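You operate a simulated robot arm through the tools that you are given. There is no shell and no other tool.

The job below is to be done with a simulated two-armed robot. You get a single attempt, and the scene is never put back.

TASK
Drive off, then tension the chain till the sag reads 10 to 14 mm.
Fine: red switch on the tool shelf, left off; the yellow guard ends shut.

Only the result counts: the job must be done as asked and must still hold three seconds after the hand-in. Knocking over, shifting, dropping, spilling or breaking anything else fails it.

THE ROBOT
Two 6-joint arms with two-finger parallel grippers on one trunk that stands fixed in place. Base frame: the origin is at the foot of the trunk, x ahead of it, y to its left, z up. Lengths are in mm, angles in rad, forces in N, time in s.
The left shoulder is at [280, 185, 1105], the right one opposite. With the tool pointing down near the work surface each hand reaches from about 520 to 920 mm from the base axis, measured 20 degrees to its own side. Payload 1.57 kg a hand.
Tool frame (each hand has its own): the origin (TCP) lies between the finger pads and is the grasp point; the fingertips stand 30 mm ahead of it; z points along the fingers, y is the line along which they close. Largest opening 80 mm; finger width 17, thickness 12; the body of the gripper, 40 by 82 mm, starts 80 mm behind the TCP.
Orientation is that of the tool frame in the base frame, as [roll, pitch, yaw] about the fixed x, y, z axes, in that order (R = Rz(yaw) Ry(pitch) Rx(roll)). With the fingers straight down and closing along the base's y, the tool's x points along the base's -x, its y along +y and its z along -z.

THE INTERFACE
- The arms move only by the tool arm_command. It takes "left_moves", "right_moves" or both (then of equal length, played together; a hand with none holds still); each is a list of rows, each a list of 7 numbers: the shift along the base's x, y, z in mm, then the turn, a rotation vector about the base's x, y, z in rad, then the finger opening in mm, from 0 to 80. In form: [[x, y, z, ax, ay, az, hand], ...]. A call has 1 to 20 rows; each row is the pose to reach, as a shift and turn from the pose commanded when the call began. A row lasts 0.2 s, in which the tool goes at most 50 mm and 0.15 rad; a call with a longer step from one row to the next is refused whole, and so is a gripper value outside its range. A pose out of reach is approached as far as the arm can. The call stops where the force on the tool passes 90 N (or 10 N more than at its start, if that is more) or the arm is blocked; 0.2 s more then pass. Each finger travels about 153 mm/s and halts on what it meets, pressing with about 40 N; the grip force reading is that of the motor and also rises with nothing between the fingers. The clock runs only during rows and for 0.2 s after the last one: add rows that repeat a pose to give the fingers time. The reply holds the time, the measured pose of the TCP, the force on the tool along the base axes, the opening and the grip force, in the units named above and with some noise, with the torque about the TCP (base axes, N m) and any sound that the robot's microphone picked up.
- Cameras (640 x 400 px; columns grow to the right, rows downward): "scene" is now at [221.3, 37, 1529.4]; the picture's right is [0.50, -0.87, 0.00], its down [-0.62, -0.36, -0.70] and it looks along [0.61, 0.35, -0.71] (base axes); focal length 242 px, centre (320, 200). "left" rides on the left gripper at [72, 7, -122] in its tool frame; the picture's right is [-0.09, 1.00, 0.00], its down [-0.84, -0.08, -0.54] and it looks along [-0.54, -0.05, 0.84] (tool axes); focal length 238 px, centre (320, 200). "right" rides on the right gripper at [72, -7, -122] in its tool frame; the picture's right is [0.09, 1.00, 0.00], its down [-0.84, 0.08, -0.54] and it looks along [-0.54, 0.05, 0.84] (tool axes); focal length 238 px, centre (320, 200). There is no depth. A picture from a camera that has moved, and an enlarged one, comes with that camera's place and axes in the base frame and with its lens. The place of the scene camera against the robot may be out by one fixed shift of up to 25 mm in any direction.
- camera(camera): a new picture of that camera. The clock stands still meanwhile.
- move_column(by): slides the trunk up (or, below 0, down) by that many mm; the arms and the scene camera ride with it, the base frame stays. It gives what a move gives, with no picture.
- turn_head(pan, tilt): turns the head with the scene camera to pan (to the left, within 1.501 rad either way) and tilt (down, from -0.506 to 1.204), counted from straight ahead of the robot. It gives what a move gives.
- close_up(camera, box): a new picture of the part [left, top, right, bottom] of that camera's present view, enlarged. The clock stands still meanwhile.
- finish_job(): hands the job in; it is judged then, once.

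Nothing tells you positions but the pictures and the camera data. Unless the task says otherwise, let go and move clear before handing in.

The tools are called after "Emit:" as name(argument=value, ...) on one line, values as JSON. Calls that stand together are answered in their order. arm_command: Moves the arms, as the interface text tells. Its arguments: {"type":"object","properties":{"left_moves":{"type":"array","items":{"type":"array","items":{"type":"number"}}},"right_moves":{"type":"array","items":{"type":"array","items":{"type":"number"}}}},"required":[]} The other tools are called the same way: move_column (by) slides the trunk up or down; turn_head (pan, tilt) turns the head that bears the scene camera; camera (camera) takes a picture; close_up (camera, box) takes an enlarged picture of a part of a camera's view; finish_job () hands the job in.

At the start:

```text
time: 0.0
left_tool_pos: [480.8, 374.2, 1336.7]
left_tool_rot: [-3.14, -0.001, 3.141]
left_ft_force: [-0.1, 0.3, 0.2]
left_moment: [-0.03, 0.01, 0.01]
left_width: 80.1
left_gripper_force: 0.1
right_tool_pos: [611.3, -64.1, 1284.1]
right_tool_rot: [-3.14, 0.0, -3.142]
right_ft_force: [0.9, 0.3, 0.5]
right_moment: [0.01, -0.01, -0.01]
right_width: 80.2
right_gripper_force: 0.1
trunk travel left (down, up): [-800.0, 190.0]
head pan, tilt: [0.522, 0.796]
```

scene: 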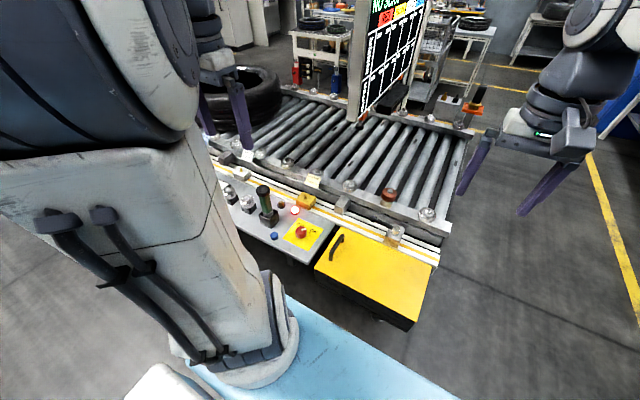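
right: 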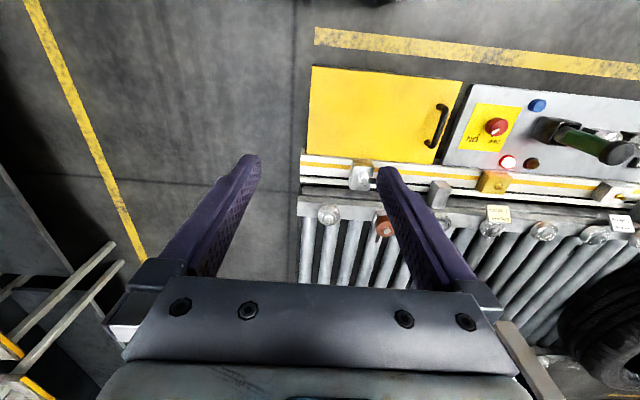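
left: 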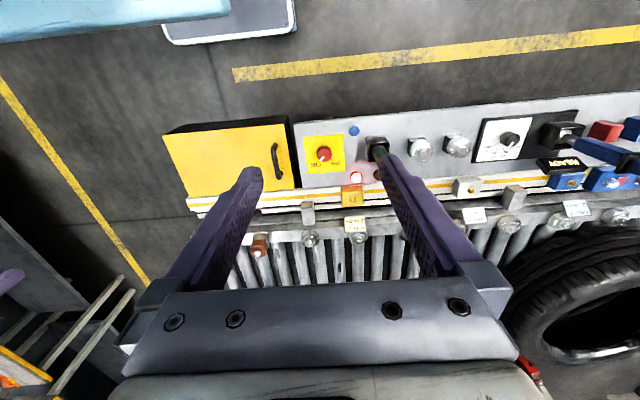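

I see a roller conveyor with a control panel (red rotary switch on a yellow plate, a green lever, lamps) and a yellow guard box with a black handle. I'll take enlarged views to identify the details before moving anything.

Emit:
close_up(camera="scene", box=[200, 140, 460, 340])

Emit:
close_up(camera="scene", box=[280, 0, 500, 140])

Emit:
close_up(camera="left", box=[150, 90, 400, 250])

Emit:
close_up(camera="left", box=[390, 80, 640, 240])

Emit:
close_up(camera="right", box=[290, 50, 640, 270])

```text
2.00 times, centred on (330, 240) of scene
camera zoom: at [221.3, 37.0, 1529.4], right [0.5, -0.87, 0.0], down [-0.62, -0.36, -0.7], along [0.61, 0.35, -0.71], focal length 484 px, centre (300, 120)
```

zoom: 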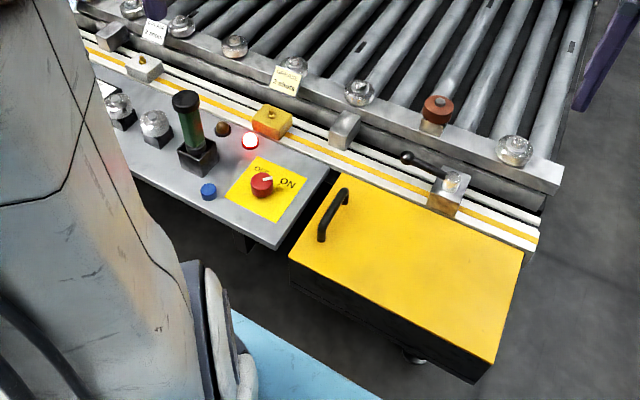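

```text
2.86 times, centred on (390, 70) of scene
camera zoom: at [221.3, 37.0, 1529.4], right [0.5, -0.87, 0.0], down [-0.62, -0.36, -0.7], along [0.61, 0.35, -0.71], focal length 692 px, centre (120, 571)
```

zoom: 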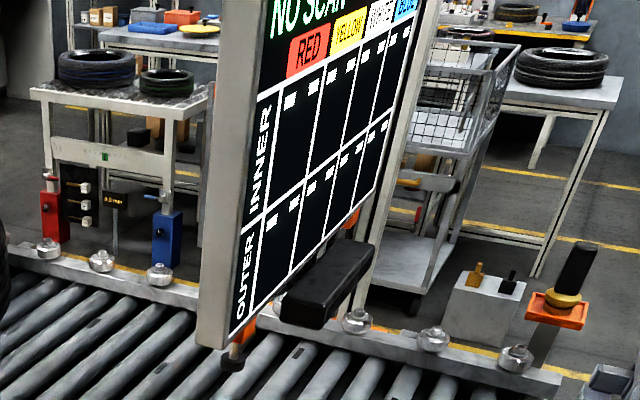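

```text
2.50 times, centred on (275, 170) of left
camera zoom: at [408.6, 380.9, 1458.4], right [0.09, 1.0, 0.0], down [0.84, -0.08, 0.54], along [0.54, -0.05, -0.84], focal length 596 px, centre (432, 275)
```

zoom: 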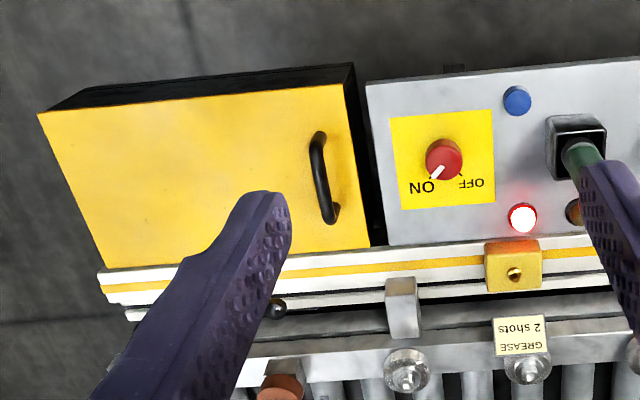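

```text
2.50 times, centred on (515, 160) of left
camera zoom: at [408.6, 380.9, 1458.4], right [0.09, 1.0, 0.0], down [0.84, -0.08, 0.54], along [0.54, -0.05, -0.84], focal length 596 px, centre (-168, 300)
```

zoom: 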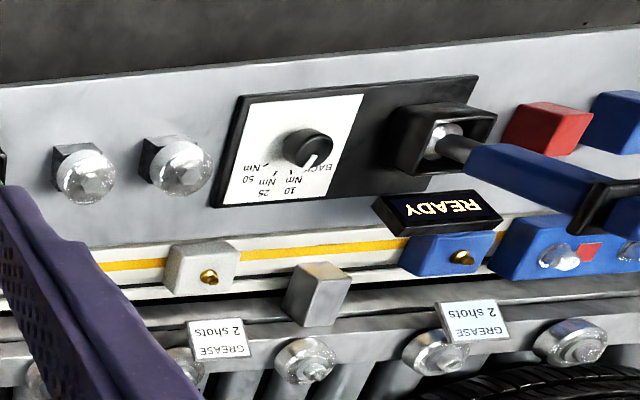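

```text
1.82 times, centred on (465, 160) of right
camera zoom: at [539.6, -70.3, 1406.3], right [-0.09, 1.0, 0.0], down [0.84, 0.08, 0.54], along [0.54, 0.05, -0.84], focal length 433 px, centre (56, 273)
```

zoom: 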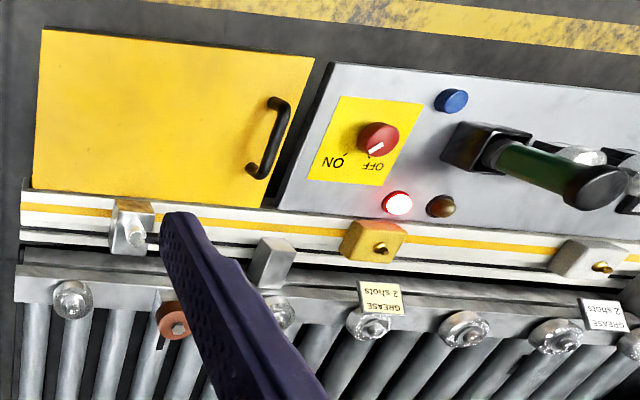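

The switch seems to point towards ON with the red lamp lit. The chain tensioner isn't visible yet, so I'll turn the head to survey more.

Emit:
turn_head(pan=0.0, tilt=0.9)

Emit:
camera(camera="scene")

```text
time: 0.9
left_tool_pos: [481.2, 373.3, 1336.7]
left_tool_rot: [-3.14, 0.0, 3.14]
left_ft_force: [0.2, 0.9, -0.7]
left_moment: [0.0, 0.0, 0.02]
left_width: 79.9
left_gripper_force: 0.0
right_tool_pos: [611.1, -63.7, 1284.7]
right_tool_rot: [-3.141, -0.001, -3.14]
right_ft_force: [-0.8, -0.1, -0.2]
right_moment: [0.02, -0.01, -0.01]
right_width: 79.7
right_gripper_force: 0.0
trunk travel left (down, up): [-800.0, 190.0]
head pan, tilt: [0.0, 0.901]
```

```text
taken
camera scene: at [226.7, -3.2, 1521.2], right [0.0, -1.0, 0.0], down [-0.78, 0.0, -0.62], along [0.62, 0.0, -0.78], focal length 242 px, centre (320, 200)
```

scene: 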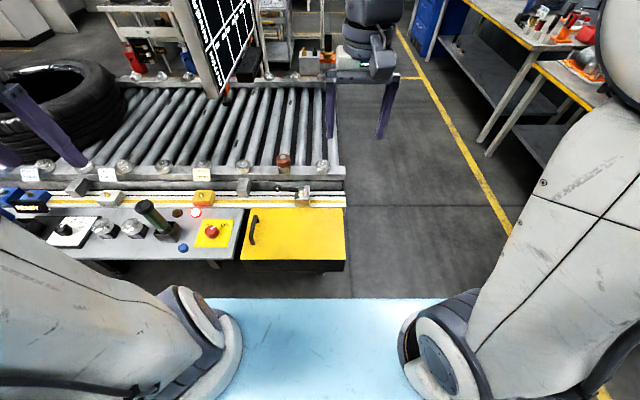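

Emit:
close_up(camera="scene", box=[140, 140, 360, 280])

Emit:
close_up(camera="scene", box=[0, 150, 180, 262])

Emit:
close_up(camera="scene", box=[240, 140, 360, 215])

```text
2.86 times, centred on (250, 210) of scene
camera zoom: at [226.7, -3.2, 1521.2], right [0.0, -1.0, 0.0], down [-0.78, 0.0, -0.62], along [0.62, 0.0, -0.78], focal length 692 px, centre (520, 171)
```

zoom: 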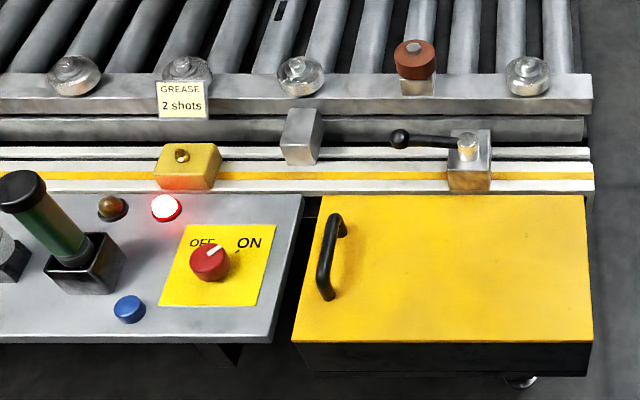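

```text
3.56 times, centred on (90, 206) of scene
camera zoom: at [226.7, -3.2, 1521.2], right [0.0, -1.0, 0.0], down [-0.78, 0.0, -0.62], along [0.62, 0.0, -0.78], focal length 861 px, centre (1138, 179)
```

zoom: 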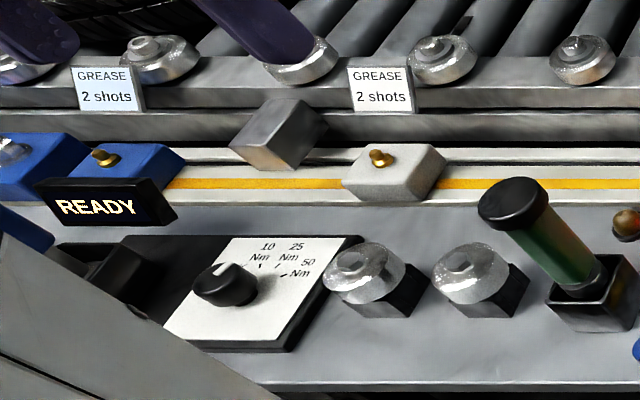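

```text
5.33 times, centred on (300, 178) of scene
camera zoom: at [226.7, -3.2, 1521.2], right [0.0, -1.0, 0.0], down [-0.78, 0.0, -0.62], along [0.62, 0.0, -0.78], focal length 1291 px, centre (427, 320)
```

zoom: 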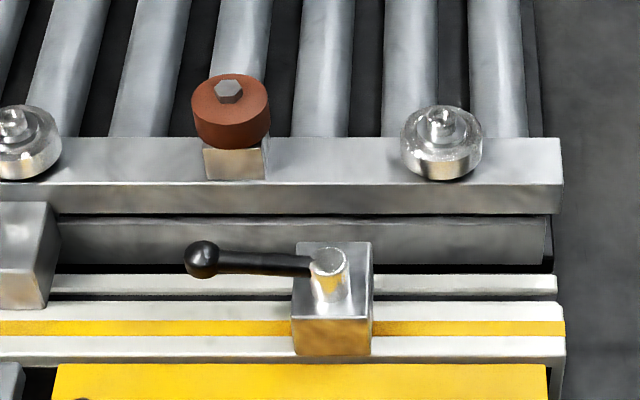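

Emit:
close_up(camera="scene", box=[170, 190, 250, 240])

Emit:
close_up(camera="scene", box=[230, 180, 360, 280])

Emit:
close_up(camera="left", box=[290, 120, 390, 190])

Emit:
close_up(camera="right", box=[460, 80, 580, 180])

```text
8.00 times, centred on (210, 215) of scene
camera zoom: at [226.7, -3.2, 1521.2], right [0.0, -1.0, 0.0], down [-0.78, 0.0, -0.62], along [0.62, 0.0, -0.78], focal length 1937 px, centre (1200, 80)
```

zoom: 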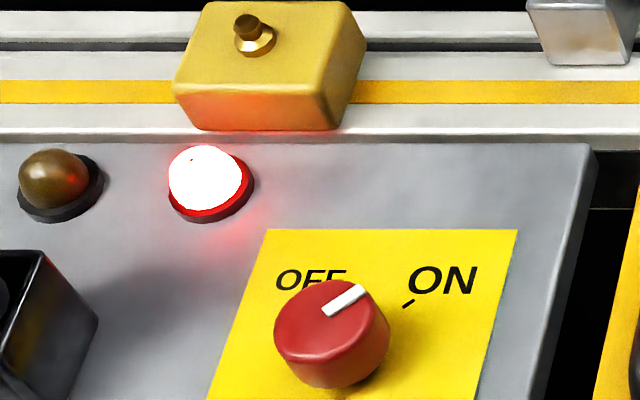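

```text
4.00 times, centred on (295, 230) of scene
camera zoom: at [226.7, -3.2, 1521.2], right [0.0, -1.0, 0.0], down [-0.78, 0.0, -0.62], along [0.62, 0.0, -0.78], focal length 968 px, centre (420, 80)
```

zoom: 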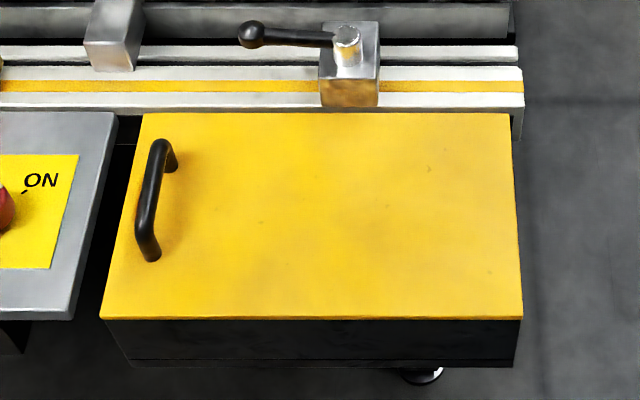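

```text
5.71 times, centred on (340, 155) of left
camera zoom: at [408.6, 380.9, 1458.4], right [0.09, 1.0, 0.0], down [0.84, -0.08, 0.54], along [0.54, -0.05, -0.84], focal length 1362 px, centre (206, 457)
```

zoom: 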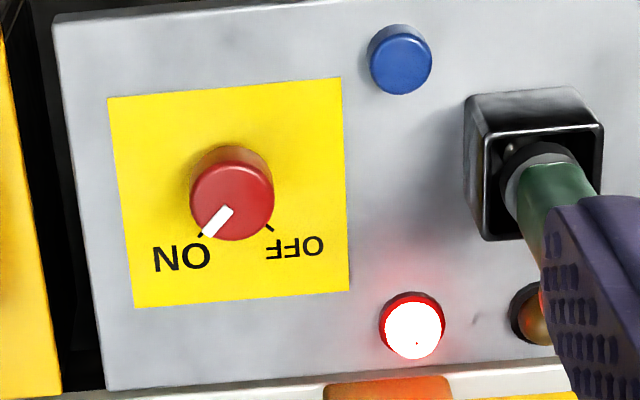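

```text
4.00 times, centred on (520, 130) of right
camera zoom: at [539.6, -70.3, 1406.3], right [-0.09, 1.0, 0.0], down [0.84, 0.08, 0.54], along [0.54, 0.05, -0.84], focal length 953 px, centre (-480, 480)
```

zoom: 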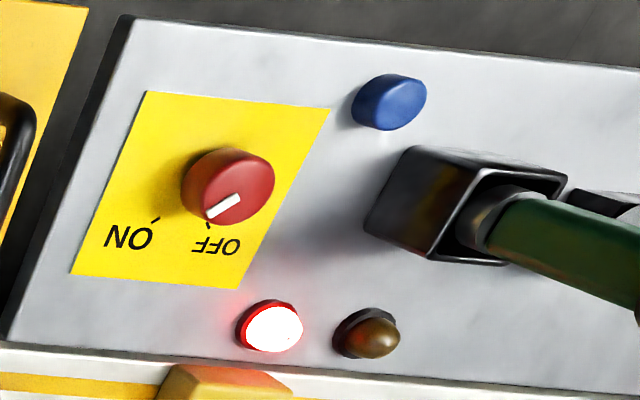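

The red knob's pointer is at ON (towards +x,-y); OFF is a quarter turn counter-clockwise seen from above. Triangulated, the knob is at about (662, 370), top z ≈ 830, and the guard lid is at z ≈ 793 spanning y -81..263. I'll bring the left hand above the switch, yawed -45°.

Emit:
arm_command(left_moves=[[18.1, -0.3, -41, 0, 0, -0.0785, 80], [36.2, -0.6, -82, 0, 0, -0.157, 80], [54.3, -0.9, -123, 0, 0, -0.2355, 80], [72.4, -1.2, -164, 0, 0, -0.314, 80], [90.5, -1.5, -205, 0, 0, -0.3925, 80], [108.6, -1.8, -246, 0, 0, -0.471, 80], [126.7, -2.1, -287, 0, 0, -0.5495, 80], [144.8, -2.4, -328, 0, 0, -0.628, 80], [162.9, -2.7, -369, 0, 0, -0.7065, 80], [181, -3, -407, 0, 0, -0.785, 80], [181, -3, -407, 0, 0, -0.785, 80]])

Emit:
camera(camera="left")

Emit:
camera(camera="scene")

```text
time: 3.4
left_tool_pos: [662.1, 369.9, 928.4]
left_tool_rot: [-3.141, 0.0, 2.355]
left_ft_force: [0.1, 1.4, -0.1]
left_moment: [0.03, 0.04, 0.05]
left_width: 79.8
left_gripper_force: 0.1
right_tool_pos: [611.1, -62.8, 1284.0]
right_tool_rot: [-3.141, 0.0, -3.141]
right_ft_force: [-0.1, -0.4, -0.1]
right_moment: [0.02, 0.01, 0.02]
right_width: 79.9
right_gripper_force: 0.0
trunk travel left (down, up): [-800.0, 190.0]
head pan, tilt: [0.0, 0.901]
```

```text
taken
camera left: at [616.0, 426.3, 1050.2], right [0.77, 0.64, 0.0], down [0.54, -0.65, 0.54], along [0.35, -0.42, -0.84], focal length 238 px, centre (320, 200)
```

left: 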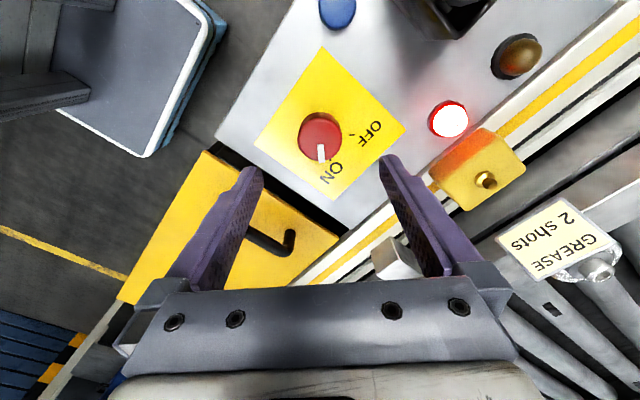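

```text
taken
camera scene: at [227.1, -3.1, 1521.1], right [0.0, -1.0, 0.0], down [-0.78, 0.0, -0.62], along [0.62, 0.0, -0.78], focal length 242 px, centre (320, 200)
```

scene: 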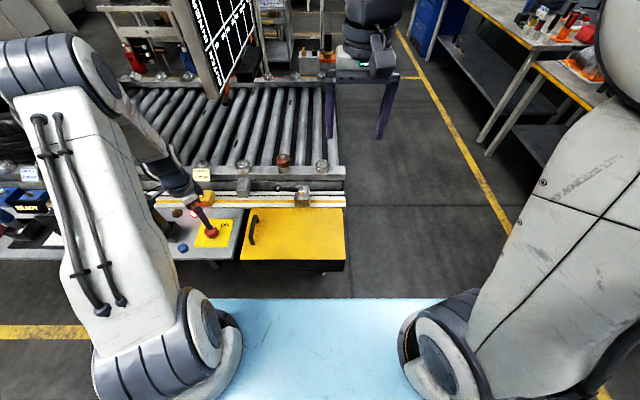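

Emit:
arm_command(left_moves=[[0, 0.5, -30, 0, 0, 0, 80], [0, 0.5, -60, 0, 0, 0, 80], [0, 0.5, -80, 0, 0, 0, 80], [0, 0.5, -90, 0, 0, 0, 80], [0, 0.5, -90, 0, 0, 0, 80]])

Emit:
camera(camera="left")

Emit:
close_up(camera="scene", box=[140, 180, 260, 260])

```text
time: 4.5
left_tool_pos: [662.5, 371.9, 839.4]
left_tool_rot: [-3.14, 0.001, 2.356]
left_ft_force: [-0.2, 0.9, 0.1]
left_moment: [-0.03, -0.05, 0.01]
left_width: 80.2
left_gripper_force: 0.0
right_tool_pos: [611.2, -64.1, 1283.9]
right_tool_rot: [-3.14, 0.001, -3.141]
right_ft_force: [-0.5, 0.3, 0.0]
right_moment: [-0.01, 0.02, -0.03]
right_width: 80.0
right_gripper_force: 0.0
trunk travel left (down, up): [-800.0, 190.0]
head pan, tilt: [0.0, 0.901]
```

```text
taken
camera left: at [615.0, 427.3, 960.5], right [0.77, 0.64, 0.0], down [0.54, -0.65, 0.54], along [0.35, -0.42, -0.84], focal length 238 px, centre (320, 200)
```

left: 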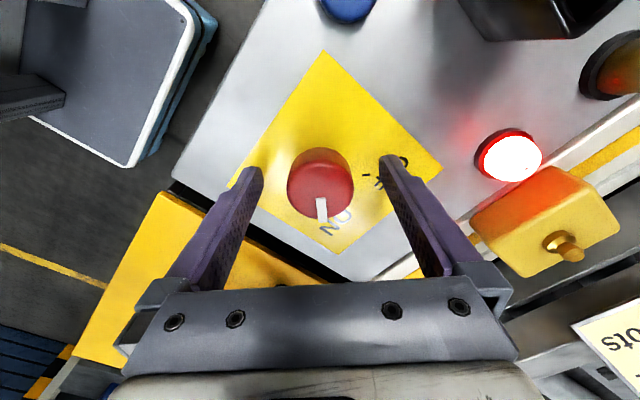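

```text
5.00 times, centred on (200, 220) of scene
camera zoom: at [226.8, -3.2, 1521.2], right [0.0, -1.0, 0.0], down [-0.78, 0.0, -0.62], along [0.62, 0.0, -0.78], focal length 1210 px, centre (920, 100)
```

zoom: 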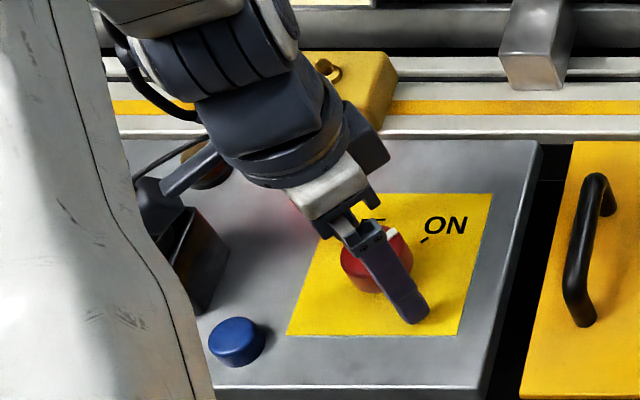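

Emit:
close_up(camera="left", box=[240, 120, 400, 220])

```text
4.00 times, centred on (320, 170) of left
camera zoom: at [615.0, 427.3, 960.5], right [0.77, 0.64, 0.0], down [0.54, -0.65, 0.54], along [0.35, -0.42, -0.84], focal length 953 px, centre (320, 320)
```

zoom: 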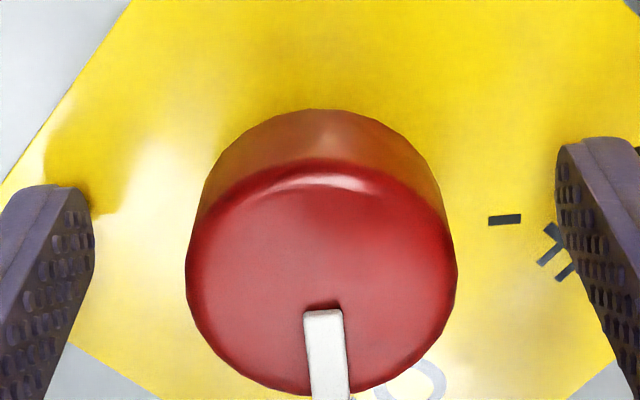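

Emit:
arm_command(left_moves=[[0, 0, 0, 0, 0, 0, 50], [0, 0, 0, 0, 0, 0, 30], [0, 0, 0, 0, 0, 0, 30]])

Emit:
camera(camera="left")

```text
time: 5.3
left_tool_pos: [662.6, 372.5, 839.0]
left_tool_rot: [-3.14, 0.0, 2.356]
left_ft_force: [-0.9, 0.7, -1.1]
left_moment: [0.05, -0.09, 0.01]
left_width: 41.7
left_gripper_force: 44.7
right_tool_pos: [611.6, -64.1, 1284.5]
right_tool_rot: [3.142, 0.002, 3.141]
right_ft_force: [0.5, 0.5, 0.1]
right_moment: [0.01, -0.02, 0.01]
right_width: 80.2
right_gripper_force: 0.0
trunk travel left (down, up): [-800.0, 190.0]
head pan, tilt: [0.0, 0.901]
```

```text
taken
camera left: at [615.0, 427.2, 960.7], right [0.77, 0.64, 0.0], down [0.54, -0.65, 0.54], along [0.35, -0.42, -0.84], focal length 238 px, centre (320, 200)
```

left: 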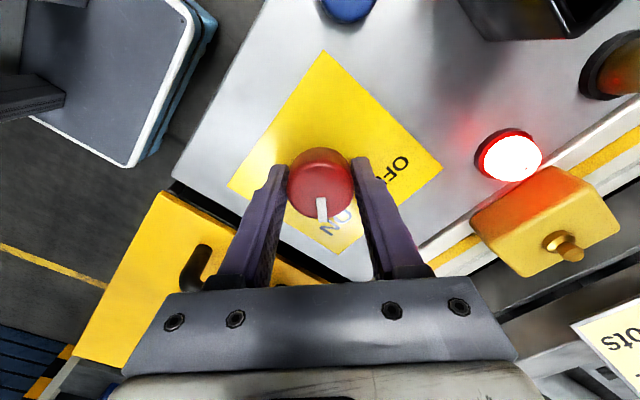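

The knob is gripped at 41.7 mm width. Now I'll turn it +90° (counter-clockwise from above) to OFF.

Emit:
arm_command(left_moves=[[0, 0, 0, 0, 0, 0.131, 30], [0, 0, 0, 0, 0, 0.262, 30], [0, 0, 0, 0, 0, 0.393, 30], [0, 0, 0, 0, 0, 0.524, 30], [0, 0, 0, 0, 0, 0.655, 30], [0, 0, 0, 0, 0, 0.785, 30], [0, 0, 0, 0, 0, 0.916, 30], [0, 0, 0, 0, 0, 1.047, 30], [0, 0, 0, 0, 0, 1.178, 30], [0, 0, 0, 0, 0, 1.309, 30], [0, 0, 0, 0, 0, 1.44, 30], [0, 0, 0, 0, 0, 1.571, 30], [0, 0, 0, 0, 0, 1.571, 30]])

Emit:
camera(camera="left")

Emit:
camera(camera="scene")

```text
time: 8.2
left_tool_pos: [660.8, 368.3, 839.3]
left_tool_rot: [3.14, -0.006, -2.355]
left_ft_force: [3.6, -34.6, -13.9]
left_moment: [-0.95, 0.27, -0.14]
left_width: 41.8
left_gripper_force: 45.0
right_tool_pos: [612.7, -65.5, 1282.9]
right_tool_rot: [-3.141, 0.001, -3.141]
right_ft_force: [-0.4, 0.1, -0.2]
right_moment: [-0.02, 0.01, -0.01]
right_width: 80.0
right_gripper_force: 0.1
trunk travel left (down, up): [-800.0, 190.0]
head pan, tilt: [0.0, 0.901]
```

```text
taken
camera left: at [606.2, 322.8, 961.1], right [-0.64, 0.77, 0.0], down [0.65, 0.54, 0.54], along [0.41, 0.35, -0.84], focal length 238 px, centre (320, 200)
```

left: 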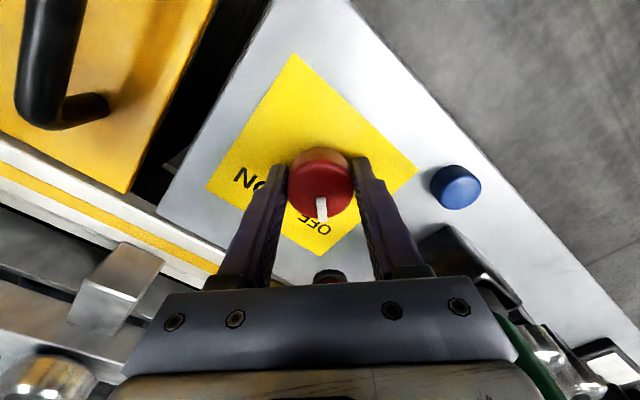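

```text
taken
camera scene: at [227.5, -4.9, 1521.0], right [0.0, -1.0, 0.0], down [-0.78, 0.0, -0.62], along [0.62, 0.0, -0.78], focal length 242 px, centre (320, 200)
```

scene: 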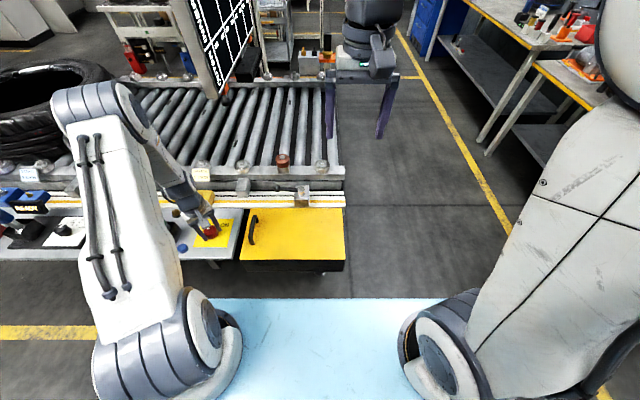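

Emit:
close_up(camera="scene", box=[100, 150, 260, 260])

Emit:
close_up(camera="left", box=[400, 220, 640, 400])

Emit:
camera(camera="right")

```text
3.64 times, centred on (180, 205) of scene
camera zoom: at [227.5, -4.9, 1521.0], right [0.0, -1.0, 0.0], down [-0.78, 0.0, -0.62], along [0.62, 0.0, -0.78], focal length 880 px, centre (829, 182)
```

zoom: 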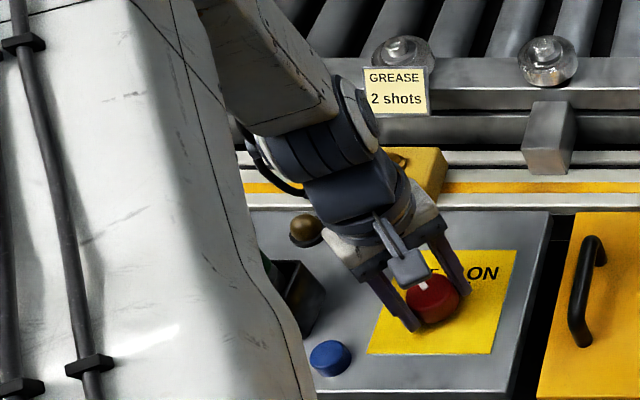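

```text
2.22 times, centred on (520, 310) of left
camera zoom: at [606.2, 322.8, 961.1], right [-0.64, 0.77, 0.0], down [0.65, 0.54, 0.54], along [0.41, 0.35, -0.84], focal length 530 px, centre (-124, -44)
```

zoom: 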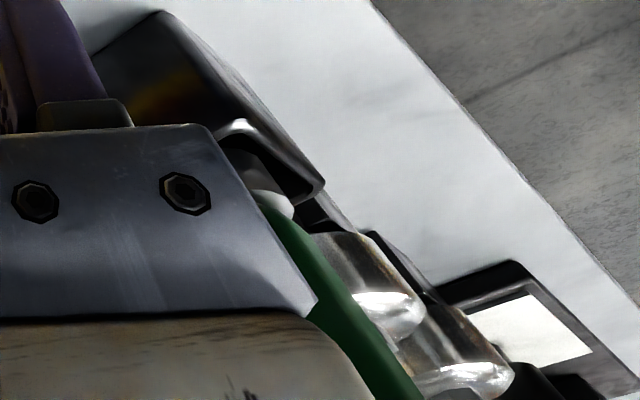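

```text
taken
camera right: at [540.3, -72.0, 1405.9], right [-0.09, 1.0, 0.0], down [0.84, 0.08, 0.54], along [0.54, 0.05, -0.84], focal length 238 px, centre (320, 200)
```

right: 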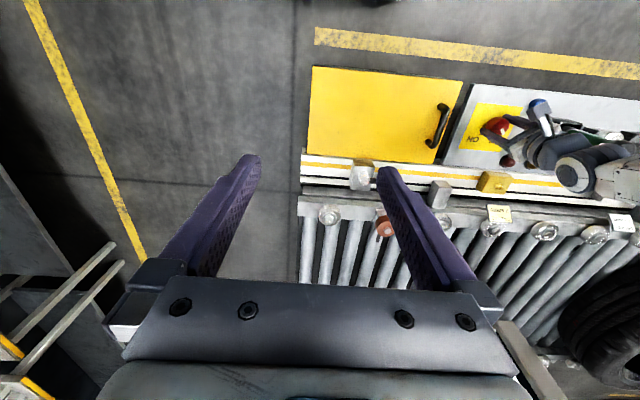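

The pointer now faces OFF. I'll open the fingers gently, rise straight up and check the lamp.

Emit:
arm_command(left_moves=[[0, 0, 0, 0, 0, 1.571, 62], [0, 0, 0, 0, 0, 1.571, 62]])

```text
refused: row 1 steps farther than a row can; nothing moved
```

The turn is counted from the present pose, so I'll resend with zero turn.

Emit:
arm_command(left_moves=[[0, 0, 0, 0, 0, 0, 62], [0, 0, 0, 0, 0, 0, 62], [0, 0, 20, 0, 0, 0, 62], [0, 0, 60, 0, 0, 0, 62], [0, 0, 100, 0, 0, 0, 62]])

Emit:
camera(camera="left")

Emit:
close_up(camera="scene", box=[140, 180, 260, 260])

```text
time: 9.3
left_tool_pos: [660.5, 370.6, 940.1]
left_tool_rot: [-3.141, -0.001, -2.356]
left_ft_force: [0.1, -0.1, 0.1]
left_moment: [0.03, 0.0, 0.05]
left_width: 62.0
left_gripper_force: 0.0
right_tool_pos: [610.7, -64.1, 1284.4]
right_tool_rot: [3.141, 0.0, -3.141]
right_ft_force: [0.3, -0.4, 0.3]
right_moment: [0.01, 0.02, -0.02]
right_width: 80.0
right_gripper_force: 0.0
trunk travel left (down, up): [-800.0, 190.0]
head pan, tilt: [0.0, 0.901]
```

```text
taken
camera left: at [605.4, 325.0, 1062.4], right [-0.64, 0.77, 0.0], down [0.65, 0.54, 0.54], along [0.42, 0.35, -0.84], focal length 238 px, centre (320, 200)
```

left: 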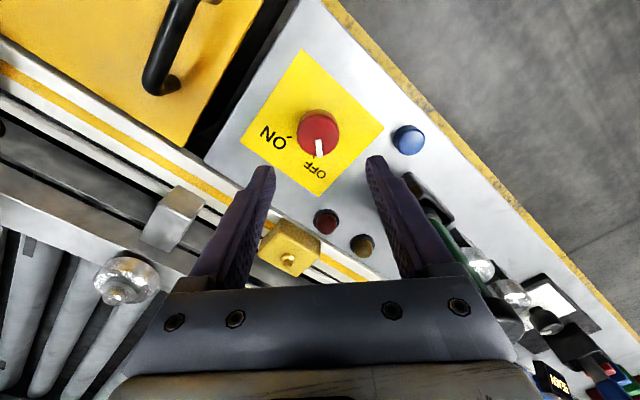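

```text
5.00 times, centred on (200, 220) of scene
camera zoom: at [226.8, -3.5, 1521.1], right [0.0, -1.0, 0.0], down [-0.78, 0.0, -0.62], along [0.62, 0.0, -0.78], focal length 1210 px, centre (920, 100)
```

zoom: 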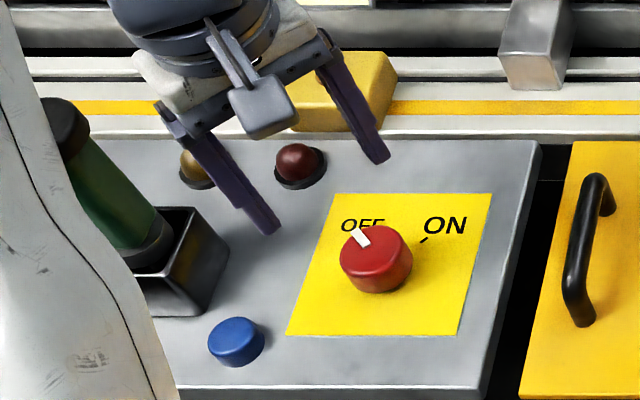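

The red lamp went out and the pointer is at OFF, so the drive is off. Next I'll retract the left hand and bring the right hand over the guard to inspect its handle (bar along x, y ≈ 228, z ≈ 820) and hinge side.

Emit:
arm_command(left_moves=[[0, 0, 40, 0, 0, 0, 62], [-20, 6, 80, 0, 0, -0.0785, 62], [-40, 12, 120, 0, 0, -0.157, 62], [-60, 18, 160, 0, 0, -0.2355, 62], [-80, 24, 200, 0, 0, -0.314, 62], [-100, 30, 240, 0, 0, -0.3925, 62], [-120, 36, 280, 0, 0, -0.471, 62], [-140, 42, 310, 0, 0, -0.5495, 62], [-160, 50, 340, 0, 0, -0.628, 62], [-180, 60, 360, 0, 0, -0.7065, 62], [-180, 60, 360, 0, 0, -0.785, 62]], right_moves=[[0, 0, 0, 0, 0, 0, 80], [0, 0, 0, 0, 0, 0, 80], [0, 0, 0, 0, 0, 0, 80], [5, 15, -25, 0, 0, 0, 80], [10, 35, -55, 0, 0, 0, 80], [15, 55, -85, 0, 0, 0, 80], [20, 75, -115, 0, 0, 0, 80], [25, 95, -145, 0, 0, 0, 80], [30, 115, -175, 0, 0, 0, 80], [35, 135, -205, 0, 0, 0, 80], [40, 150, -234, 0, 0, 0, 80]])

Emit:
camera(camera="right")

Emit:
camera(camera="scene")

```text
time: 11.8
left_tool_pos: [480.5, 431.9, 1299.7]
left_tool_rot: [3.141, 0.001, 3.14]
left_ft_force: [0.3, 0.3, 0.6]
left_moment: [0.02, 0.01, -0.01]
left_width: 62.4
left_gripper_force: 0.0
right_tool_pos: [650.0, 85.6, 1050.0]
right_tool_rot: [3.141, -0.002, 3.141]
right_ft_force: [0.0, -0.2, 0.0]
right_moment: [0.01, 0.0, -0.02]
right_width: 80.0
right_gripper_force: 0.0
trunk travel left (down, up): [-800.0, 190.0]
head pan, tilt: [0.0, 0.901]
```

```text
taken
camera right: at [578.5, 79.0, 1172.2], right [-0.09, 1.0, 0.0], down [0.84, 0.08, 0.54], along [0.54, 0.05, -0.84], focal length 238 px, centre (320, 200)
```

right: 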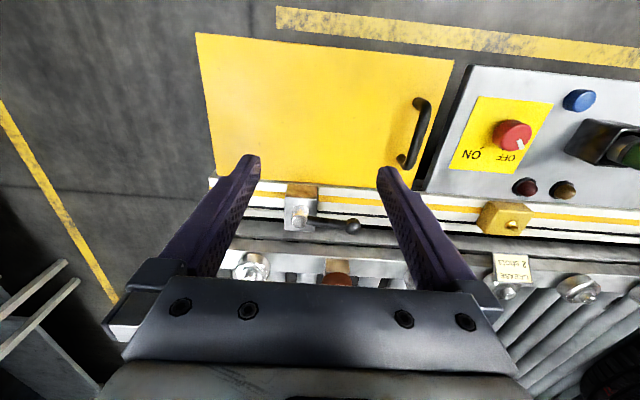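

```text
taken
camera scene: at [226.5, -3.5, 1521.2], right [0.0, -1.0, 0.0], down [-0.78, 0.0, -0.62], along [0.62, 0.0, -0.78], focal length 242 px, centre (320, 200)
```

scene: 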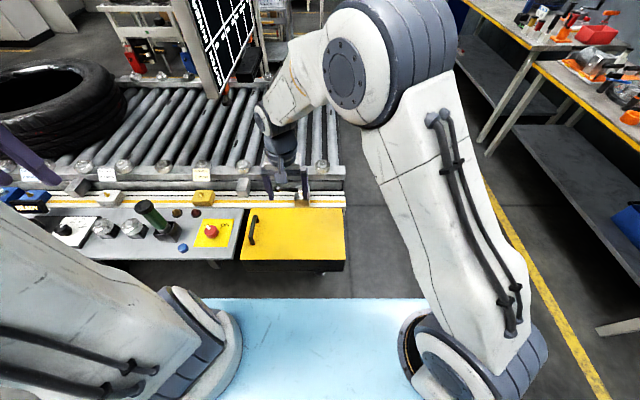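

Emit:
close_up(camera="right", box=[180, 20, 470, 200])

Emit:
close_up(camera="right", box=[380, 80, 460, 190])

Emit:
close_up(camera="scene", box=[230, 170, 370, 290])

```text
2.21 times, centred on (325, 110) of right
camera zoom: at [578.5, 79.0, 1172.2], right [-0.09, 1.0, 0.0], down [0.84, 0.08, 0.54], along [0.54, 0.05, -0.84], focal length 526 px, centre (309, 399)
```

zoom: 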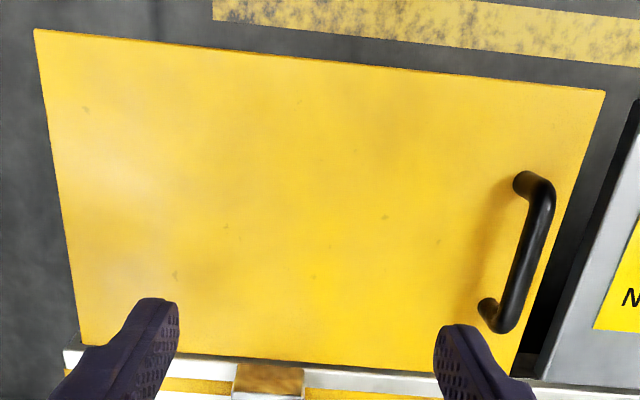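

```text
3.64 times, centred on (420, 135) of right
camera zoom: at [578.5, 79.0, 1172.2], right [-0.09, 1.0, 0.0], down [0.84, 0.08, 0.54], along [0.54, 0.05, -0.84], focal length 867 px, centre (-44, 436)
```

zoom: 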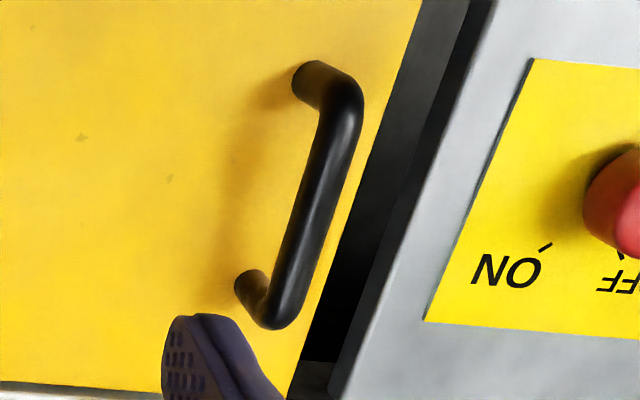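

```text
3.33 times, centred on (300, 230) of scene
camera zoom: at [226.5, -3.5, 1521.2], right [0.0, -1.0, 0.0], down [-0.78, 0.0, -0.62], along [0.62, 0.0, -0.78], focal length 807 px, centre (387, 100)
```

zoom: 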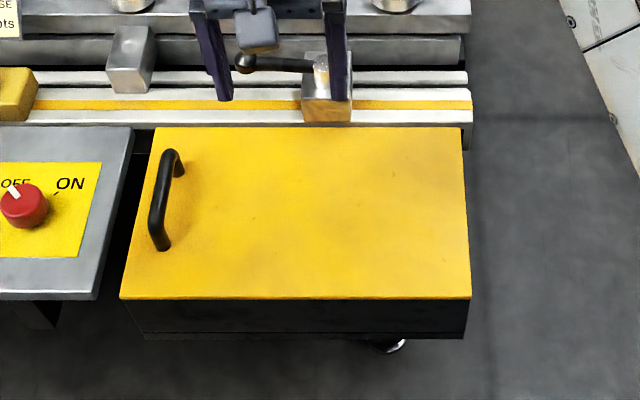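

The handle bar is about at x 635–726, y ≈ 228, axis z ≈ 838, about 40 mm above the lid. I'll bring the right hand directly above it.

Emit:
arm_command(right_moves=[[6, 28, -20, 0, 0, 0, 80], [12, 56, -40, 0, 0, 0, 80], [18, 85, -60, 0, 0, 0, 80], [24, 114, -85, 0, 0, 0, 70], [30, 143, -115, 0, 0, 0, 60], [30, 143, -115, 0, 0, 0, 60]])

Emit:
camera(camera="right")

Emit:
camera(camera="scene")

```text
time: 13.2
left_tool_pos: [481.4, 431.9, 1300.3]
left_tool_rot: [3.14, 0.001, -3.141]
left_ft_force: [0.8, -0.2, -0.6]
left_moment: [-0.02, 0.01, -0.02]
left_width: 62.3
left_gripper_force: 0.0
right_tool_pos: [680.4, 229.1, 933.8]
right_tool_rot: [-3.142, 0.001, 3.141]
right_ft_force: [0.5, -0.8, -0.8]
right_moment: [-0.04, 0.01, 0.03]
right_width: 60.1
right_gripper_force: 0.0
trunk travel left (down, up): [-800.0, 190.0]
head pan, tilt: [0.0, 0.901]
```

```text
taken
camera right: at [608.2, 222.7, 1055.2], right [-0.09, 1.0, 0.0], down [0.84, 0.08, 0.54], along [0.54, 0.05, -0.84], focal length 238 px, centre (320, 200)
```

right: 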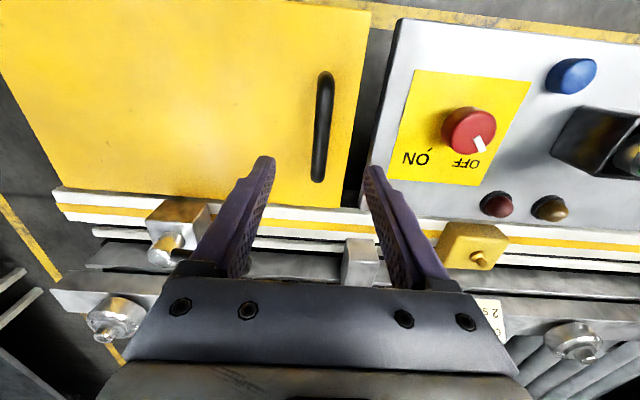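

```text
taken
camera scene: at [226.9, -3.2, 1521.1], right [0.0, -1.0, 0.0], down [-0.78, 0.0, -0.62], along [0.62, 0.0, -0.78], focal length 242 px, centre (320, 200)
```

scene: 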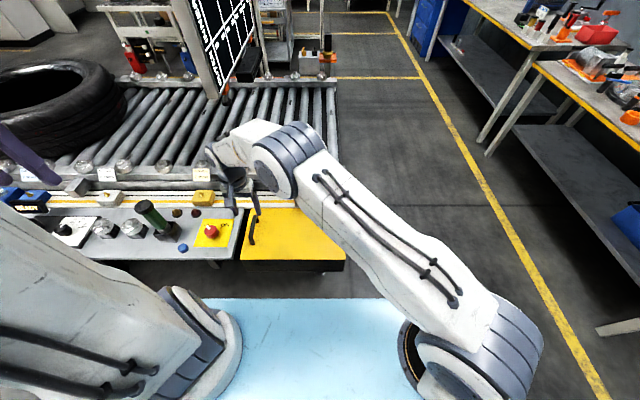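

Emit:
arm_command(right_moves=[[0, 0, -30, 0, 0, 0, 60], [0, 0, -60, 0, 0, 0, 60], [0, 0, -80, 0, 0, 0, 60], [0, 0, -91, 0, 0, 0, 60], [0, 0, -91, 0, 0, 0, 60], [0, 0, -91, 0, 0, 0, 35], [0, 0, -91, 0, 0, 0, 5], [0, 0, -91, 0, 0, 0, 5]])

Emit:
camera(camera="right")

```text
time: 14.9
left_tool_pos: [481.6, 432.3, 1299.8]
left_tool_rot: [-3.142, 0.0, -3.141]
left_ft_force: [-1.0, 0.1, 0.6]
left_moment: [0.0, 0.0, 0.0]
left_width: 62.1
left_gripper_force: 0.1
right_tool_pos: [681.5, 229.7, 843.1]
right_tool_rot: [3.14, 0.001, 3.14]
right_ft_force: [0.7, 8.0, -2.0]
right_moment: [0.16, -0.44, -0.03]
right_width: 15.7
right_gripper_force: 31.3
trunk travel left (down, up): [-800.0, 190.0]
head pan, tilt: [0.0, 0.901]
```

```text
taken
camera right: at [609.5, 223.4, 965.4], right [-0.09, 1.0, 0.0], down [0.84, 0.08, 0.54], along [0.54, 0.05, -0.84], focal length 238 px, centre (320, 200)
```

right: 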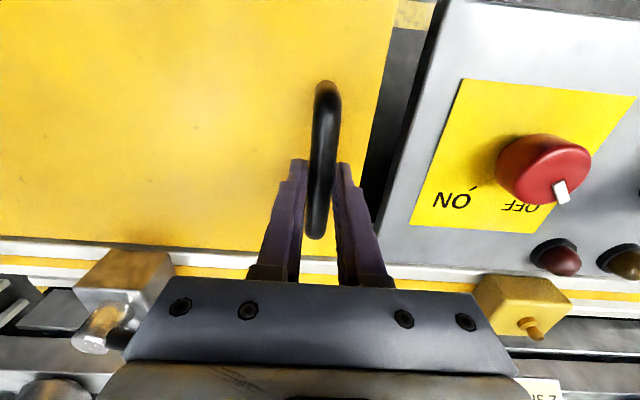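

The bar is gripped (15.7 mm). I'll do a small lift test of 12 mm to learn how the guard opens.

Emit:
arm_command(right_moves=[[0, 0, 4, 0, 0, 0, 5], [0, 0, 8, 0, 0, 0, 5], [0, 0, 12, 0, 0, 0, 5], [0, 0, 12, 0, 0, 0, 5]])

Emit:
camera(camera="right")

Emit:
close_up(camera="scene", box=[200, 170, 370, 290])

```text
time: 15.9
left_tool_pos: [482.0, 431.3, 1298.8]
left_tool_rot: [3.141, 0.0, -3.14]
left_ft_force: [0.8, 0.6, -1.1]
left_moment: [-0.02, -0.01, -0.02]
left_width: 61.9
left_gripper_force: 0.0
right_tool_pos: [681.9, 228.9, 855.8]
right_tool_rot: [-3.14, -0.001, 3.141]
right_ft_force: [1.8, 1.8, -3.3]
right_moment: [0.07, -0.1, 0.06]
right_width: 15.6
right_gripper_force: 31.4
trunk travel left (down, up): [-800.0, 190.0]
head pan, tilt: [0.0, 0.901]
```

```text
taken
camera right: at [609.8, 222.1, 977.9], right [-0.09, 1.0, 0.0], down [0.84, 0.08, 0.54], along [0.54, 0.05, -0.84], focal length 238 px, centre (320, 200)
```

right: 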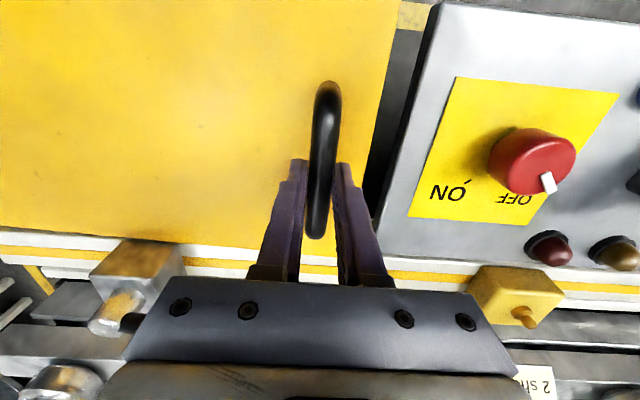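

```text
3.33 times, centred on (285, 230) of scene
camera zoom: at [227.0, -3.3, 1521.2], right [0.0, -1.0, 0.0], down [-0.78, 0.0, -0.62], along [0.62, 0.0, -0.78], focal length 807 px, centre (437, 100)
```

zoom: 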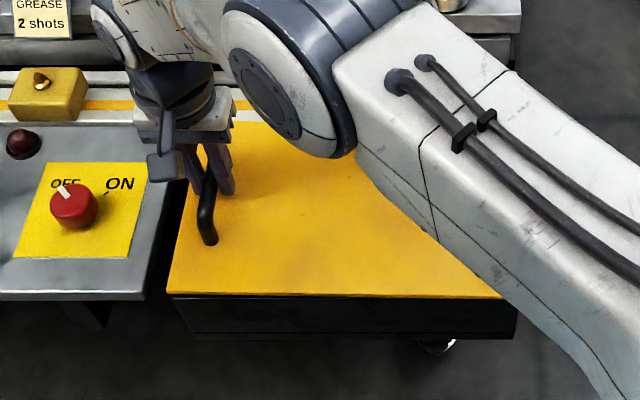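

The guard lifts with only ~3 N, so it is hinged at its right edge (y ≈ -81). I'll swing it up along the arc with the hand turning along with it.

Emit:
arm_command(right_moves=[[0, -6.1, 18.8, 0.06, 0, 0, 5], [0, -11.7, 36.8, 0.12, 0, 0, 5], [0, -18.4, 54.5, 0.18, 0, 0, 5], [0, -26.0, 71.8, 0.24, 0, 0, 5], [0, -34.8, 88.6, 0.3, 0, 0, 5], [0, -44.5, 104.8, 0.36, 0, 0, 5], [0, -44.5, 104.8, 0.36, 0, 0, 5]])

Emit:
camera(camera="scene")

Emit:
camera(camera="right")

Emit:
camera(camera="left")

```text
time: 17.6
left_tool_pos: [480.1, 431.8, 1299.7]
left_tool_rot: [3.141, 0.001, -3.141]
left_ft_force: [-0.9, 0.6, 0.2]
left_moment: [0.02, -0.02, 0.01]
left_width: 61.7
left_gripper_force: 0.1
right_tool_pos: [681.5, 184.8, 962.2]
right_tool_rot: [2.781, -0.001, 3.141]
right_ft_force: [-0.5, 12.0, 5.5]
right_moment: [0.12, 0.74, 0.25]
right_width: 15.7
right_gripper_force: 31.3
trunk travel left (down, up): [-800.0, 190.0]
head pan, tilt: [0.0, 0.901]
```

```text
taken
camera scene: at [226.5, -2.7, 1521.3], right [0.0, -1.0, 0.0], down [-0.78, 0.0, -0.62], along [0.62, 0.0, -0.78], focal length 242 px, centre (320, 200)
```

scene: 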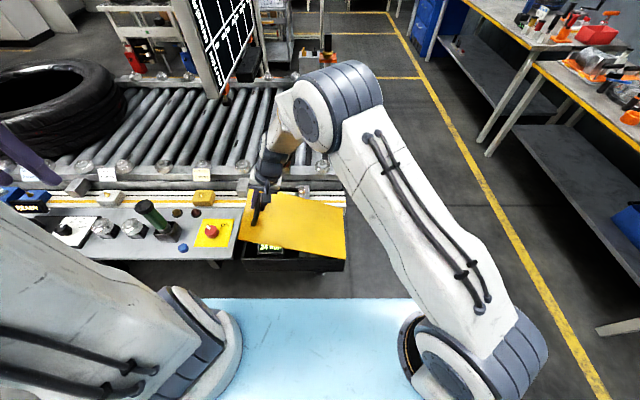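

```text
taken
camera right: at [609.7, 136.0, 1073.8], right [-0.09, 0.93, 0.35], down [0.84, -0.12, 0.53], along [0.54, 0.34, -0.77], focal length 238 px, centre (320, 200)
```

right: 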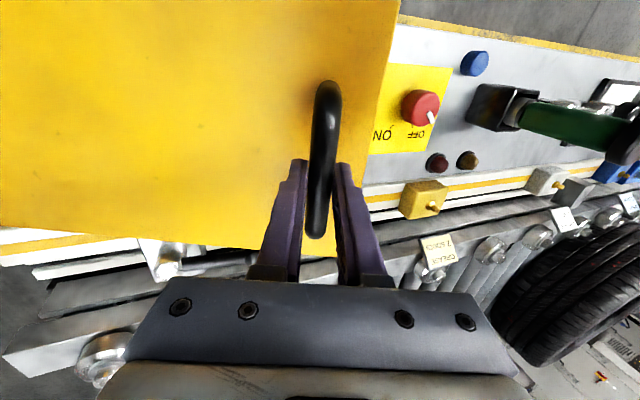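

```text
taken
camera left: at [408.3, 438.9, 1421.7], right [0.09, 1.0, 0.0], down [0.84, -0.08, 0.54], along [0.54, -0.05, -0.84], focal length 238 px, centre (320, 200)
```

left: 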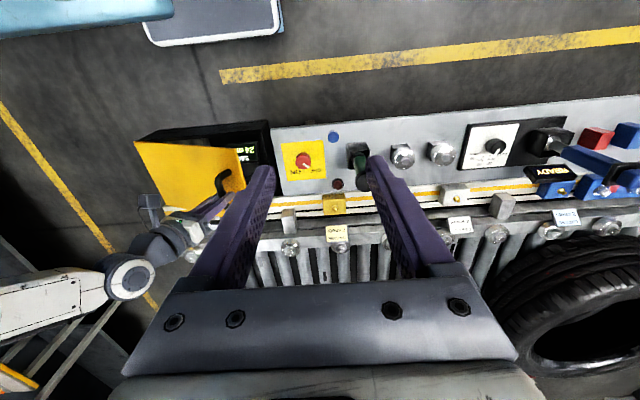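

The guard swings open about its right edge and a SAG display is visible inside (24?). Force is small; I'll continue the arc with a slightly corrected hinge estimate.

Emit:
arm_command(right_moves=[[0, -12.9, 22.5, 0.08, 0, 0, 5], [0, -28.7, 42.4, 0.16, 0, 0, 5], [0, -46.1, 60.8, 0.24, 0, 0, 5], [0, -65, 77.9, 0.32, 0, 0, 5], [0, -65, 77.9, 0.32, 0, 0, 5]])

Emit:
camera(camera="scene")

```text
time: 18.8
left_tool_pos: [481.7, 430.5, 1298.9]
left_tool_rot: [-3.14, 0.0, 3.141]
left_ft_force: [0.1, 0.3, -0.4]
left_moment: [0.02, 0.01, 0.0]
left_width: 62.1
left_gripper_force: 0.1
right_tool_pos: [682.6, 119.0, 1039.5]
right_tool_rot: [2.464, -0.002, 3.14]
right_ft_force: [1.8, -5.3, -9.0]
right_moment: [0.01, -0.28, -0.1]
right_width: 15.5
right_gripper_force: 31.0
trunk travel left (down, up): [-800.0, 190.0]
head pan, tilt: [0.0, 0.901]
```

```text
taken
camera scene: at [227.2, -3.7, 1521.0], right [0.0, -1.0, 0.0], down [-0.78, 0.0, -0.62], along [0.62, 0.0, -0.78], focal length 242 px, centre (320, 200)
```

scene: 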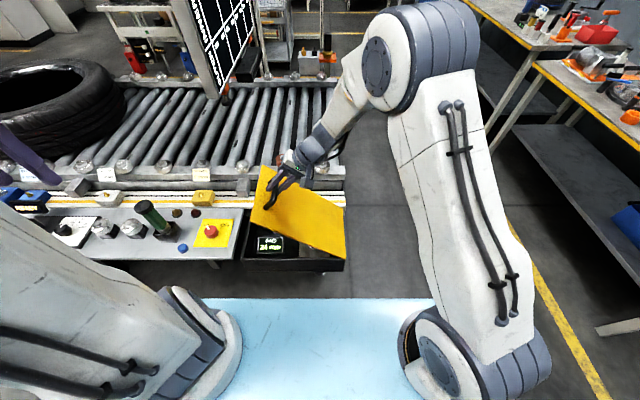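

Emit:
arm_command(right_moves=[[0, -20.5, 14.4, 0.08, 0, 0, 5], [0, -41.7, 28.2, 0.16, 0, 0, 5], [0, -64.2, 40.2, 0.24, 0, 0, 5], [0, -87.3, 50.3, 0.32, 0, 0, 5], [0, -111.3, 58.6, 0.4, 0, 0, 5], [0, -135.8, 64.8, 0.48, 0, 0, 5], [0, -135.8, 64.8, 0.48, 0, 0, 5]])

Emit:
camera(camera="scene")

Emit:
close_up(camera="scene", box=[200, 170, 370, 290])

```text
time: 20.4
left_tool_pos: [480.6, 431.6, 1299.2]
left_tool_rot: [-3.141, -0.001, -3.14]
left_ft_force: [0.6, -0.3, -0.5]
left_moment: [-0.02, 0.01, -0.02]
left_width: 62.1
left_gripper_force: 0.1
right_tool_pos: [681.5, -17.2, 1103.2]
right_tool_rot: [1.981, 0.001, 3.141]
right_ft_force: [2.4, 0.8, -4.3]
right_moment: [-0.01, 0.18, 0.5]
right_width: 15.7
right_gripper_force: 31.3
trunk travel left (down, up): [-800.0, 190.0]
head pan, tilt: [0.0, 0.901]
```

```text
taken
camera scene: at [227.1, -3.4, 1521.2], right [0.0, -1.0, 0.0], down [-0.78, 0.0, -0.62], along [0.62, 0.0, -0.78], focal length 242 px, centre (320, 200)
```

scene: 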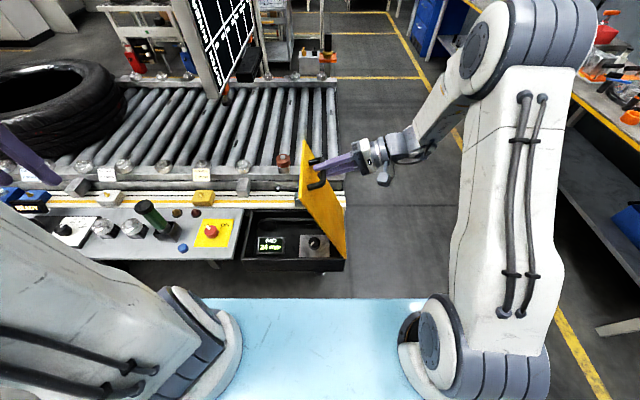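

```text
3.33 times, centred on (285, 230) of scene
camera zoom: at [227.1, -3.4, 1521.2], right [0.0, -1.0, 0.0], down [-0.78, 0.0, -0.62], along [0.62, 0.0, -0.78], focal length 807 px, centre (437, 100)
```

zoom: 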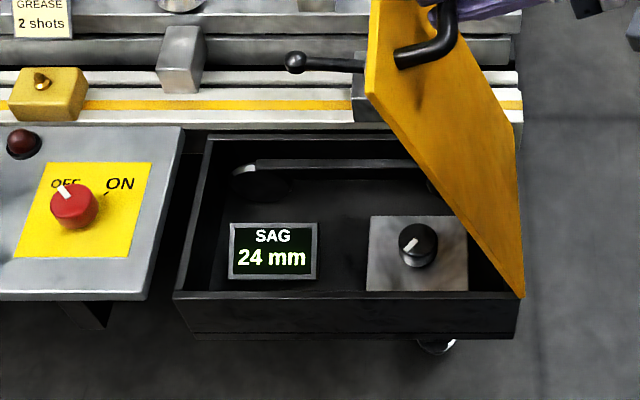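

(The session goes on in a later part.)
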